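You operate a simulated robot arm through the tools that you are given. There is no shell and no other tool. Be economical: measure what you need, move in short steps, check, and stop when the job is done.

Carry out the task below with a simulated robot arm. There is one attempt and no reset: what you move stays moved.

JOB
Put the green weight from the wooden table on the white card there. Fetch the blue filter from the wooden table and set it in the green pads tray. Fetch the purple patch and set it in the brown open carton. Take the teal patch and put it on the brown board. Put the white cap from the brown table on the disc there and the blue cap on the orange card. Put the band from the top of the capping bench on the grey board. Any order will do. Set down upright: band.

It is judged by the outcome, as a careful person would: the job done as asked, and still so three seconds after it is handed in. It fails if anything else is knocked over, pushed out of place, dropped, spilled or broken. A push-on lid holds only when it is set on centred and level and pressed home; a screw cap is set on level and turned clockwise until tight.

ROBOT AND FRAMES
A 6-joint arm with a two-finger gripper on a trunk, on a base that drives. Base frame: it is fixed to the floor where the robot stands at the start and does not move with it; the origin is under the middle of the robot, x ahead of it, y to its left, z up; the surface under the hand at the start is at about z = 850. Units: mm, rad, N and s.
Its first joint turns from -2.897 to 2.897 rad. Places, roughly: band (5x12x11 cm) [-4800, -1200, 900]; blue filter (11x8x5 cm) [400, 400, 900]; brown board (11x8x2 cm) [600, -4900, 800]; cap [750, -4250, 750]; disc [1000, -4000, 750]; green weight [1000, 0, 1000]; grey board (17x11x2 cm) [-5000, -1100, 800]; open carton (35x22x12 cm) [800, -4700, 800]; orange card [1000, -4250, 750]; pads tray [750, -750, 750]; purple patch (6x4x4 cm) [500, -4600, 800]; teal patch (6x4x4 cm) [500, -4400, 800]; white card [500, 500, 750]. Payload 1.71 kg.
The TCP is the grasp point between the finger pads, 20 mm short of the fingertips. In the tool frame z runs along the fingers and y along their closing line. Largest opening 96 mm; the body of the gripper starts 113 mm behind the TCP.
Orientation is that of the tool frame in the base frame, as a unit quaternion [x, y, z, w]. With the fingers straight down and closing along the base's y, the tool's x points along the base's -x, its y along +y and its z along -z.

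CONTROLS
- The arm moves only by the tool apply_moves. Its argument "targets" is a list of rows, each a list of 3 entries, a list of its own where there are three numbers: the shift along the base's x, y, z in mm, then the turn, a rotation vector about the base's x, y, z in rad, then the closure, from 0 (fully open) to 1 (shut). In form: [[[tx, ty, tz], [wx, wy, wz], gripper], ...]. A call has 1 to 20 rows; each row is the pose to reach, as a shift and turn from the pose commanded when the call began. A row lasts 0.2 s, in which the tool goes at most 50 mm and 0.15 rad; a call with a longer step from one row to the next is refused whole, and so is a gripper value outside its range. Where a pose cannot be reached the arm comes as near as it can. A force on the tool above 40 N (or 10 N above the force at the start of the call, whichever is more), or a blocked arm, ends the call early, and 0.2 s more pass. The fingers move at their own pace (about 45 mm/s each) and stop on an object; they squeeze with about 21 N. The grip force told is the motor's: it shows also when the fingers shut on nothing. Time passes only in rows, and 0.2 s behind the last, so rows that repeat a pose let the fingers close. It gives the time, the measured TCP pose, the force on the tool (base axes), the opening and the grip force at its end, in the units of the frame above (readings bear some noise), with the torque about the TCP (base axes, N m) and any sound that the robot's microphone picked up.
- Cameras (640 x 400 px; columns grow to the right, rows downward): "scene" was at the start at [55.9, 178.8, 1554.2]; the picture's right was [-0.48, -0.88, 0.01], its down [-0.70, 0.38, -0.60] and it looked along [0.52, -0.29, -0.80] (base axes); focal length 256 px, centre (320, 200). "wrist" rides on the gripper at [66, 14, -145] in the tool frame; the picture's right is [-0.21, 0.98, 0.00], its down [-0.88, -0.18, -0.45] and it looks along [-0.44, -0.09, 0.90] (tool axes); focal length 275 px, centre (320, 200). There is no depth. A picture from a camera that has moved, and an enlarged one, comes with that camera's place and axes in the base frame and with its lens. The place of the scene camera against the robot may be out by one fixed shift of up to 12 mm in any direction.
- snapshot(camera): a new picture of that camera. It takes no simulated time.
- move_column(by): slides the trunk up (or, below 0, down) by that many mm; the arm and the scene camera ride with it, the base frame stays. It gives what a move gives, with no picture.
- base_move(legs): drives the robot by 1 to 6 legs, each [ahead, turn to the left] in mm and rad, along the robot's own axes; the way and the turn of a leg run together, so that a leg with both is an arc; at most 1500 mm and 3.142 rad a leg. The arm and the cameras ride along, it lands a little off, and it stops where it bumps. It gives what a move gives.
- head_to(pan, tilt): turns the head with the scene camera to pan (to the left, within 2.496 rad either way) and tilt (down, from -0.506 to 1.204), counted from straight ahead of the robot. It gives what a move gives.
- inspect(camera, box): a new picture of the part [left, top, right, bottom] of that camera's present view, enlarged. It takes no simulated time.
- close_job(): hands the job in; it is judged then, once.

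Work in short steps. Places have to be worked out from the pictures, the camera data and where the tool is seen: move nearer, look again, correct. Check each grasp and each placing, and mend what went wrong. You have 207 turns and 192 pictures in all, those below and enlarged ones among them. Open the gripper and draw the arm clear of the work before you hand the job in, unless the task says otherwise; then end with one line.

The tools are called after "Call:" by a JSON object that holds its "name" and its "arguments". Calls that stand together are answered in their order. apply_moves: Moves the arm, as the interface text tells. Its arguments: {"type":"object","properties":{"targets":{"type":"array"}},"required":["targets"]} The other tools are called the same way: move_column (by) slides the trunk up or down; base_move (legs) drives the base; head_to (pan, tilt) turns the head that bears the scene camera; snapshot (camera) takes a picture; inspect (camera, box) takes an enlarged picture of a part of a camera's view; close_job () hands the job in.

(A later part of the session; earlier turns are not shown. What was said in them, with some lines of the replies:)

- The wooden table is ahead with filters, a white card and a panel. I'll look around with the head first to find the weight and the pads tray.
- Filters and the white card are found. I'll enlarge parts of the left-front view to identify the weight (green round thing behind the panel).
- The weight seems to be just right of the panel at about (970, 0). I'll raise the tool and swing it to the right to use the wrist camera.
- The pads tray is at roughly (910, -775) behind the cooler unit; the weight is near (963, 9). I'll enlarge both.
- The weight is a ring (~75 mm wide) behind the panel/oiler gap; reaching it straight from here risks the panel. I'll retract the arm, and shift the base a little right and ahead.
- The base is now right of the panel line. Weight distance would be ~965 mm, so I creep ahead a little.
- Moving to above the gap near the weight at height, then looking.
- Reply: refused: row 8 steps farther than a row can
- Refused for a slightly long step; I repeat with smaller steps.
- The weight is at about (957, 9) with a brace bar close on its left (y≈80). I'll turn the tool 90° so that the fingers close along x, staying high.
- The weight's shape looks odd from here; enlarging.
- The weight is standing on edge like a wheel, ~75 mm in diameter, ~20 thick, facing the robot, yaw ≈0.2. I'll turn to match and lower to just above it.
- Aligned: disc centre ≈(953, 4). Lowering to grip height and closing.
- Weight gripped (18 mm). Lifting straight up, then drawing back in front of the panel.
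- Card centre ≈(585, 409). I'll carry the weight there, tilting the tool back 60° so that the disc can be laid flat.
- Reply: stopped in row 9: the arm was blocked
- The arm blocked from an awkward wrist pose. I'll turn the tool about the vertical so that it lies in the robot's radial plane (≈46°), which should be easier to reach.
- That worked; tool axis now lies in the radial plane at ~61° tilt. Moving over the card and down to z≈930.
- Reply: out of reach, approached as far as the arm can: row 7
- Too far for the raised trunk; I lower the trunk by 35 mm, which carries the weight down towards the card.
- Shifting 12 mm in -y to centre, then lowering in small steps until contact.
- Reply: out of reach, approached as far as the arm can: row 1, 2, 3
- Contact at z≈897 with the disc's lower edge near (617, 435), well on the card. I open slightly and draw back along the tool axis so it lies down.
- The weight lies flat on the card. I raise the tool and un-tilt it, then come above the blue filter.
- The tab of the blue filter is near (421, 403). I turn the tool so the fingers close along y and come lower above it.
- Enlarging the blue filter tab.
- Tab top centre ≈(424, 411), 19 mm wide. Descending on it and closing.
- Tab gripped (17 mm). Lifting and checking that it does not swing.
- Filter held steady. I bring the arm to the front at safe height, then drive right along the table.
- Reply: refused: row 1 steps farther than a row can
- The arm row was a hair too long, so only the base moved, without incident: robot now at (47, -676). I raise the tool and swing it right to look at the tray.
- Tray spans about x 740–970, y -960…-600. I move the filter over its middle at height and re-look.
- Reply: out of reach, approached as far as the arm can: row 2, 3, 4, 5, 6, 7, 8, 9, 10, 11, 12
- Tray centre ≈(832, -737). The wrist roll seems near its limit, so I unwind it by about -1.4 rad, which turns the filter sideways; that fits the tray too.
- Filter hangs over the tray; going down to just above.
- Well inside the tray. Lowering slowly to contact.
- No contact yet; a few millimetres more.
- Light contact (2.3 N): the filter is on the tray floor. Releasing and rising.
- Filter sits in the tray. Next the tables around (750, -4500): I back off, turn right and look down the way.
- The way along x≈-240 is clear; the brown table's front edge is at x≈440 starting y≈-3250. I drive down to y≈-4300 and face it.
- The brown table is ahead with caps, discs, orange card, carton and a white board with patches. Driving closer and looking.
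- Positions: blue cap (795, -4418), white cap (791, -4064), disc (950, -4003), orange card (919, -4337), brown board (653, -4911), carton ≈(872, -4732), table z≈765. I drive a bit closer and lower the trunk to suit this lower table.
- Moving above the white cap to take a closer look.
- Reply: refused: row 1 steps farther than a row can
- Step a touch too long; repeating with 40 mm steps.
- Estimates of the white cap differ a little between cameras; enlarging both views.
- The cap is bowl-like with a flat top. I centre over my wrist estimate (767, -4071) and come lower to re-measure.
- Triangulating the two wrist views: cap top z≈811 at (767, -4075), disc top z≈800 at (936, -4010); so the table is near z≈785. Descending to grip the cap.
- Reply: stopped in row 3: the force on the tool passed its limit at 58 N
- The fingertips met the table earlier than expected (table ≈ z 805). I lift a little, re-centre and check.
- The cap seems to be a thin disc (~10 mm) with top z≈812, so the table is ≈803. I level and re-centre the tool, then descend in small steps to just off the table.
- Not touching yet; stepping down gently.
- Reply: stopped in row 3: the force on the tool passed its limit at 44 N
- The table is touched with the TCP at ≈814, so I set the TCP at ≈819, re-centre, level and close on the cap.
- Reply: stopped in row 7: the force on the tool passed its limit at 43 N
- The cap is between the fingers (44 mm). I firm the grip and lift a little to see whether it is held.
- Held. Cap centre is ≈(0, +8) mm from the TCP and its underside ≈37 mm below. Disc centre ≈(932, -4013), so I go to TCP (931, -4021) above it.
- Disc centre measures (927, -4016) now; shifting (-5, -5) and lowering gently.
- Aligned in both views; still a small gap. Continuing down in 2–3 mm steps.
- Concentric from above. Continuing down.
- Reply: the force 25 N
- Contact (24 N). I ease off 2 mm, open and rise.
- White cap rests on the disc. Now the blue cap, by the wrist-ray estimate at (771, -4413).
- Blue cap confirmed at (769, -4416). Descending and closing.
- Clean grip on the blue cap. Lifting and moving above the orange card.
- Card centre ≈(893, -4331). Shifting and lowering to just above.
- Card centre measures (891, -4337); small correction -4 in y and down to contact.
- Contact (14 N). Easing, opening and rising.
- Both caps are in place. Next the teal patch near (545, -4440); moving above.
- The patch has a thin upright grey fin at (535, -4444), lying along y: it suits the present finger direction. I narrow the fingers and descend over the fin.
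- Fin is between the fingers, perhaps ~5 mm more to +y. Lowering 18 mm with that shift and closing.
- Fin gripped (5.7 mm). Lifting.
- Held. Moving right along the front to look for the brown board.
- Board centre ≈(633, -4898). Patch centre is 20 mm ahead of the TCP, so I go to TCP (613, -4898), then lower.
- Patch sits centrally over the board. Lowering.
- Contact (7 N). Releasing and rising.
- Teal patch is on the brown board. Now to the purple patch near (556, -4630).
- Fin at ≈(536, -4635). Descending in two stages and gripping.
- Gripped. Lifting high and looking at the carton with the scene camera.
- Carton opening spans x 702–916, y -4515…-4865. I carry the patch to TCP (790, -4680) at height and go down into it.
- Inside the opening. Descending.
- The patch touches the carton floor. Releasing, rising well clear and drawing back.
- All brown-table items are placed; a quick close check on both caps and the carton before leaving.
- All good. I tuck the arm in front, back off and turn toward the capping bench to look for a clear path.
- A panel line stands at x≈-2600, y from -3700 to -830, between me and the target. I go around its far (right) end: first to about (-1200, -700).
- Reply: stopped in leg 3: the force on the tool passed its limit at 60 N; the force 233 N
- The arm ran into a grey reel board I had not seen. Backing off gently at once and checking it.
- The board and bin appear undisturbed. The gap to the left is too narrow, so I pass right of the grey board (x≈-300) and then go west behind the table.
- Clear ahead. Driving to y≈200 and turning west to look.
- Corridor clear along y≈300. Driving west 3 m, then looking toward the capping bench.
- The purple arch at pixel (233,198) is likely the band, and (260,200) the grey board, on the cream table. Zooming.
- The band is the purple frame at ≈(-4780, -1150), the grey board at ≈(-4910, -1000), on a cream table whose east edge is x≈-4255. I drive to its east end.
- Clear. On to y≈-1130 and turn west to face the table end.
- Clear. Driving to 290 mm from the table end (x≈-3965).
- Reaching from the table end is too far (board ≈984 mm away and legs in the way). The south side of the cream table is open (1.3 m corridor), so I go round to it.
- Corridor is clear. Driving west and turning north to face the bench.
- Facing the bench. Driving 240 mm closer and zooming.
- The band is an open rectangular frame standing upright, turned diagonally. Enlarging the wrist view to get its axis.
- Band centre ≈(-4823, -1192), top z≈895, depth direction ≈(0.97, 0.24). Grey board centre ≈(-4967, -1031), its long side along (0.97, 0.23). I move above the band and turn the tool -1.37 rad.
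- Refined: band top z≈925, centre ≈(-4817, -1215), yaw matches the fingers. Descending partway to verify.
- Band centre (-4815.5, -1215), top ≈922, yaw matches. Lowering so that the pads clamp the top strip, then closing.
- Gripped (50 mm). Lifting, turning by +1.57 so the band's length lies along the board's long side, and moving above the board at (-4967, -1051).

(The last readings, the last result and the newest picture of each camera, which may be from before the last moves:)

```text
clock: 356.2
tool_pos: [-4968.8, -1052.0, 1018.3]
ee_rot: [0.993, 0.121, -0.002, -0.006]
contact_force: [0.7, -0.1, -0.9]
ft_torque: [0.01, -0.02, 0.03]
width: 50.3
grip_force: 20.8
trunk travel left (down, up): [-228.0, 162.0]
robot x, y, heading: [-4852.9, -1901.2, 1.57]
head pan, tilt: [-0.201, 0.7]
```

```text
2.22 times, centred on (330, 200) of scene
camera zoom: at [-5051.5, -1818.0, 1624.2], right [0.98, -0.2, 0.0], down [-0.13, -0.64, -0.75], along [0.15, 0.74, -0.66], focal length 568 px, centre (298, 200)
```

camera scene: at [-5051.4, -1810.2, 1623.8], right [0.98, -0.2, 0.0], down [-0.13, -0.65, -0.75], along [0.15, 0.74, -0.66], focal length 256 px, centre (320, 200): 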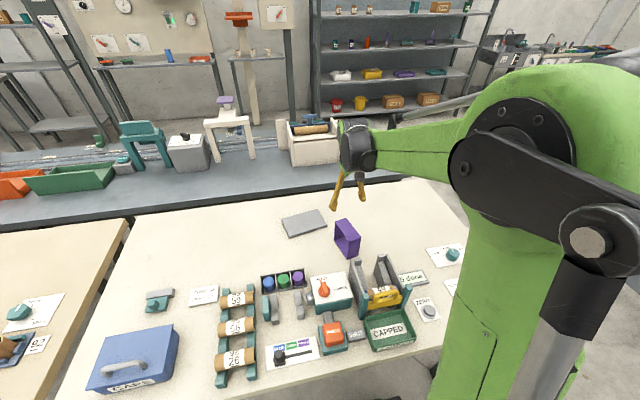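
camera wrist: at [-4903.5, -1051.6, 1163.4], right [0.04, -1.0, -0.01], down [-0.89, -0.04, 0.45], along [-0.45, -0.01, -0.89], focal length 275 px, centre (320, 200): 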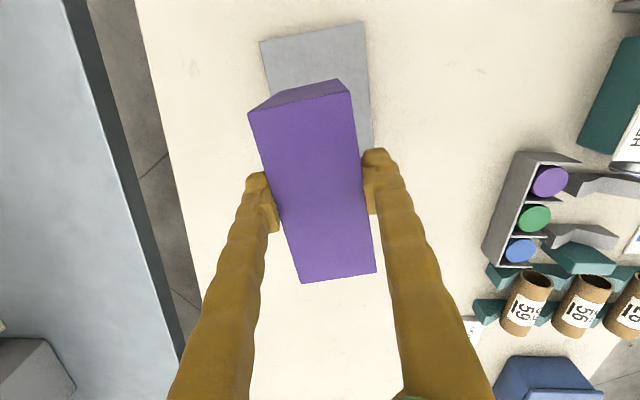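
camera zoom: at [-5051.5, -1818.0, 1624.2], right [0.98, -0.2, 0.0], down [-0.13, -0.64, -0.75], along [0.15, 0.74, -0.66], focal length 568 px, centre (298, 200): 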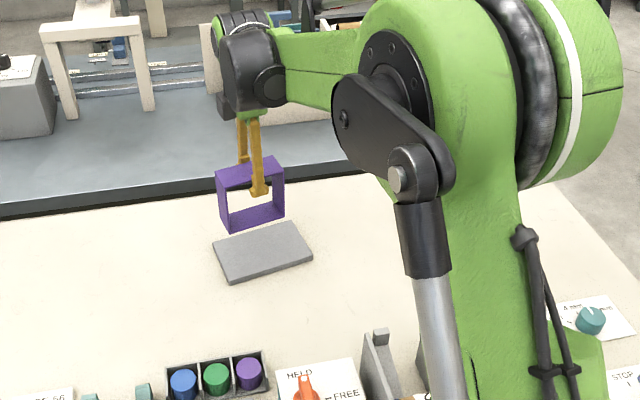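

Band hangs upright and aligned with the board; small shift (+6, -2) and lowering.

Call:
{"name": "apply_moves", "arguments": {"targets": [[[3, -1, -20], [0, 0, 0], 1], [[6, -2, -40], [0, 0, 0], 1], [[6, -2, -58], [0, 0, 0], 1], [[6, -2, -66], [0, 0, 0], 1]]}}

Call:
{"name": "inspect", "arguments": {"camera": "scene", "box": [230, 110, 430, 290]}}

Call:
{"name": "snapshot", "arguments": {"camera": "wrist"}}

```text
clock: 357.2
tool_pos: [-4964.2, -1054.1, 952.8]
ee_rot: [0.993, 0.121, -0.002, -0.006]
contact_force: [-0.3, 0.3, 0.3]
ft_torque: [0.0, -0.02, 0.02]
width: 50.1
grip_force: 21.1
trunk travel left (down, up): [-228.0, 162.0]
robot x, y, heading: [-4851.8, -1899.7, 1.572]
head pan, tilt: [-0.201, 0.7]
```

```text
2.22 times, centred on (330, 200) of scene
camera zoom: at [-5051.4, -1817.9, 1624.2], right [0.98, -0.2, 0.0], down [-0.13, -0.64, -0.75], along [0.15, 0.74, -0.66], focal length 568 px, centre (298, 200)
```

zoom: 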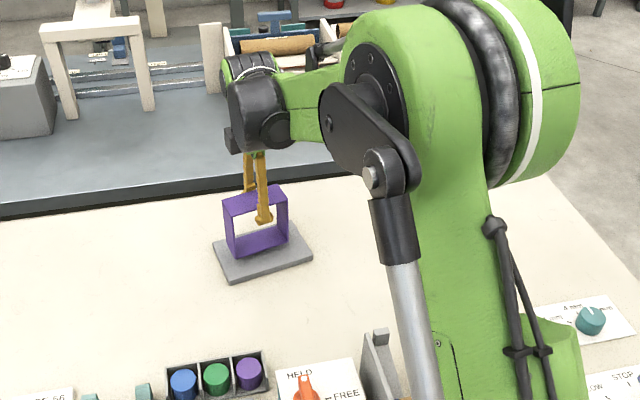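

```text
51 pictures are left
camera wrist: at [-4897.0, -1051.8, 1097.6], right [0.03, -1.0, -0.01], down [-0.89, -0.04, 0.45], along [-0.45, -0.01, -0.89], focal length 275 px, centre (320, 200)
```

wrist: 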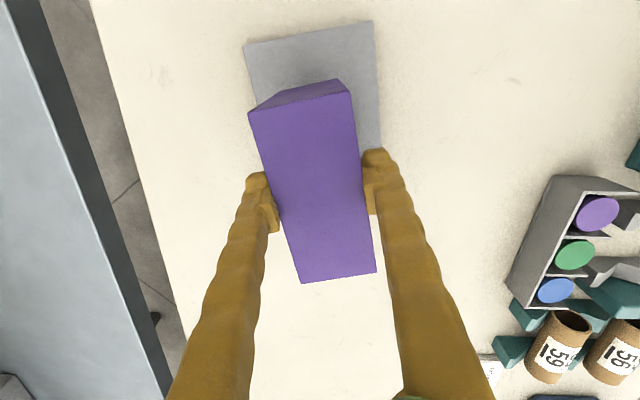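

Nearly centred; shifting another (+5, -2) and lowering to contact.

Call:
{"name": "apply_moves", "arguments": {"targets": [[[5, -2, -4], [0, 0, 0], 1], [[5, -2, -8], [0, 0, 0], 1], [[5, -2, -11], [0, 0, 0], 1]]}}

```text
clock: 358.0
tool_pos: [-4958.2, -1054.2, 944.2]
ee_rot: [0.993, 0.122, -0.002, -0.006]
contact_force: [1.6, 0.8, -0.1]
ft_torque: [-0.01, 0.01, -0.01]
width: 50.3
grip_force: 21.6
trunk travel left (down, up): [-228.0, 162.0]
robot x, y, heading: [-4852.9, -1902.3, 1.567]
head pan, tilt: [-0.201, 0.7]
```

Call:
{"name": "apply_moves", "arguments": {"targets": [[[0, 0, -2], [0, 0, 0], 1], [[0, 0, -4], [0, 0, 0], 1], [[0, 0, -5], [0, 0, 0], 1]]}}

Call:
{"name": "inspect", "arguments": {"camera": "scene", "box": [260, 160, 380, 250]}}

```text
clock: 358.8
tool_pos: [-4958.4, -1054.5, 939.2]
ee_rot: [0.993, 0.121, -0.002, -0.006]
contact_force: [0.1, -0.6, -0.6]
ft_torque: [0.02, 0.03, 0.01]
width: 50.0
grip_force: 20.9
trunk travel left (down, up): [-228.0, 162.0]
robot x, y, heading: [-4854.7, -1903.5, 1.568]
head pan, tilt: [-0.201, 0.7]
```

```text
4.44 times, centred on (320, 205) of scene
camera zoom: at [-5051.4, -1818.0, 1624.2], right [0.98, -0.2, 0.0], down [-0.13, -0.64, -0.75], along [0.15, 0.74, -0.66], focal length 1137 px, centre (320, 178)
```

zoom: 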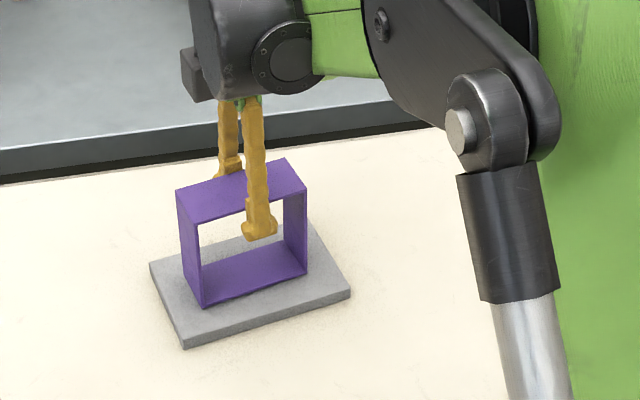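

Call:
{"name": "apply_moves", "arguments": {"targets": [[[0, 0, -2], [0, 0, 0], 1], [[0, 0, -4], [0, 0, 0], 1], [[0, 0, -5], [0, 0, 0], 1]]}}

```text
clock: 359.6
tool_pos: [-4957.5, -1056.6, 933.7]
ee_rot: [0.993, 0.121, -0.002, -0.007]
contact_force: [-4.1, 6.3, 28.8]
ft_torque: [0.08, -0.17, 0.04]
width: 50.4
grip_force: 21.5
trunk travel left (down, up): [-228.0, 162.0]
robot x, y, heading: [-4852.3, -1900.8, 1.568]
head pan, tilt: [-0.201, 0.7]
```

Contact (29 N). Easing 1.5 mm, opening slowly, then straight up.

Call:
{"name": "apply_moves", "arguments": {"targets": [[[0, 0, 1.5], [0, 0, 0], 1], [[0, 0, 1.5], [0, 0, 0], 0.42], [[0, 0, 1.5], [0, 0, 0], 0.3], [[0, 0, 1.5], [0, 0, 0], 0.1], [[0, 0, 1.5], [0, 0, 0], 0.1], [[0, 0, 20], [0, 0, 0], 0.1], [[0, 0, 60], [0, 0, 0], 0.1], [[0, 0, 105], [0, 0, 0], 0.1], [[0, 0, 150], [0, 0, 0], 0.1], [[0, 0, 195], [0, 0, 0], 0.1], [[0, -30, 230], [0, 0, 0], 0.1], [[5, -70, 250], [0, 0, 0], 0.1], [[10, -115, 260], [0, 0, 0], 0.1], [[15, -160, 260], [0, 0, 0], 0.1], [[20, -205, 260], [0, 0, 0], 0.1]]}}

Call:
{"name": "inspect", "arguments": {"camera": "scene", "box": [230, 140, 430, 270]}}

Call:
{"name": "snapshot", "arguments": {"camera": "wrist"}}

```text
clock: 362.8
tool_pos: [-4938.4, -1264.4, 1190.3]
ee_rot: [0.993, 0.12, -0.002, -0.006]
contact_force: [0.3, -0.1, -0.4]
ft_torque: [0.01, -0.01, 0.03]
width: 86.3
grip_force: 0.1
trunk travel left (down, up): [-228.0, 162.0]
robot x, y, heading: [-4852.7, -1900.8, 1.572]
head pan, tilt: [-0.201, 0.7]
```

```text
3.08 times, centred on (330, 205) of scene
camera zoom: at [-5051.5, -1818.7, 1624.3], right [0.98, -0.2, 0.0], down [-0.13, -0.64, -0.76], along [0.15, 0.74, -0.66], focal length 787 px, centre (289, 185)
```

zoom: 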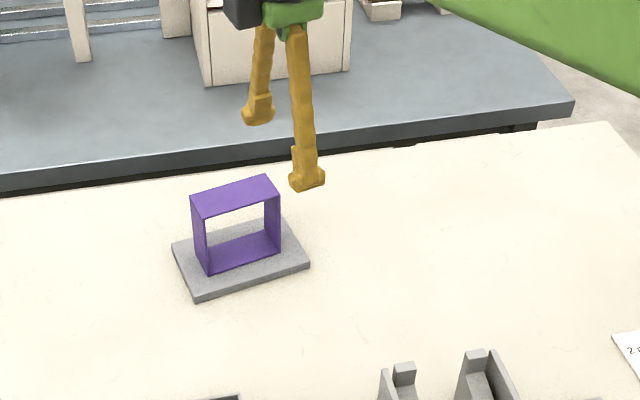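

```text
48 pictures are left
camera wrist: at [-4872.4, -1264.2, 1336.1], right [0.03, -1.0, -0.01], down [-0.89, -0.04, 0.45], along [-0.45, -0.01, -0.89], focal length 275 px, centre (320, 200)
```

wrist: 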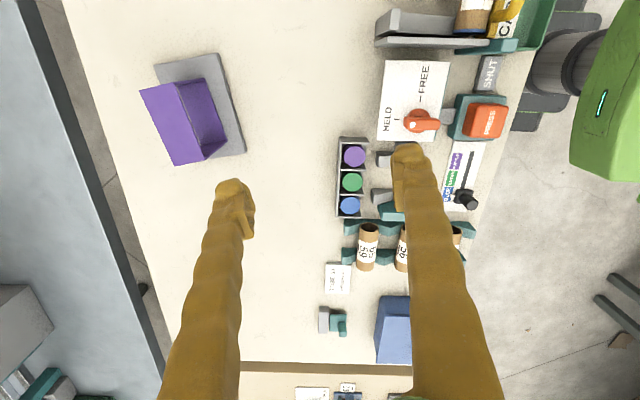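

The band stands upright on the grey board. I draw the arm back clear of the bench.

Call:
{"name": "apply_moves", "arguments": {"targets": [[[10, -45, 10], [0, 0, 0], 0.1], [[20, -90, 20], [0, 0, 0], 0.1], [[30, -135, 30], [0, 0, 0], 0.1], [[40, -180, 40], [0, 0, 0], 0.1], [[50, -225, 50], [0, 0, 0], 0.1], [[60, -265, 60], [0, 0, 0], 0.1]]}}

Call:
{"name": "base_move", "arguments": {"legs": [[-200, 0]]}}

Call:
{"name": "snapshot", "arguments": {"camera": "scene"}}

```text
clock: 364.2
tool_pos: [-4878.5, -1530.4, 1254.5]
ee_rot: [0.993, 0.121, -0.001, -0.007]
contact_force: [0.3, -0.4, 1.0]
ft_torque: [0.04, 0.0, -0.02]
width: 86.3
grip_force: 0.1
trunk travel left (down, up): [-228.0, 162.0]
robot x, y, heading: [-4858.3, -1902.1, 1.573]
head pan, tilt: [-0.201, 0.7]
```

```text
clock: 366.1
tool_pos: [-4877.0, -1700.8, 1246.2]
ee_rot: [0.993, 0.119, -0.002, 0.003]
contact_force: [0.2, -0.2, 0.8]
ft_torque: [0.1, -0.05, -0.04]
width: 86.6
grip_force: 0.1
trunk travel left (down, up): [-228.0, 162.0]
robot x, y, heading: [-4856.1, -2097.8, 1.566]
head pan, tilt: [-0.201, 0.7]
```

```text
47 pictures are left
camera scene: at [-5051.7, -2014.1, 1624.2], right [0.98, -0.2, 0.0], down [-0.13, -0.64, -0.75], along [0.16, 0.74, -0.66], focal length 256 px, centre (320, 200)
```

scene: 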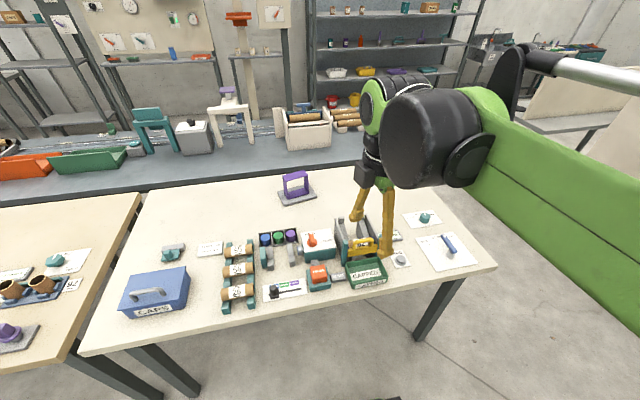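

Everything is placed, the gripper is open and the arm is clear of the bench; handing in.

Call:
{"name": "close_job", "arguments": {}}

```text
The job is handed in.
```

I placed all seven items where you asked, and the band stands upright on the grey board. On the drive across, the arm hit the grey reel board hard (over 200 N). I backed off at once; the board and the bin beside it looked undisturbed in a quick picture, and I did not check them again before handing in.
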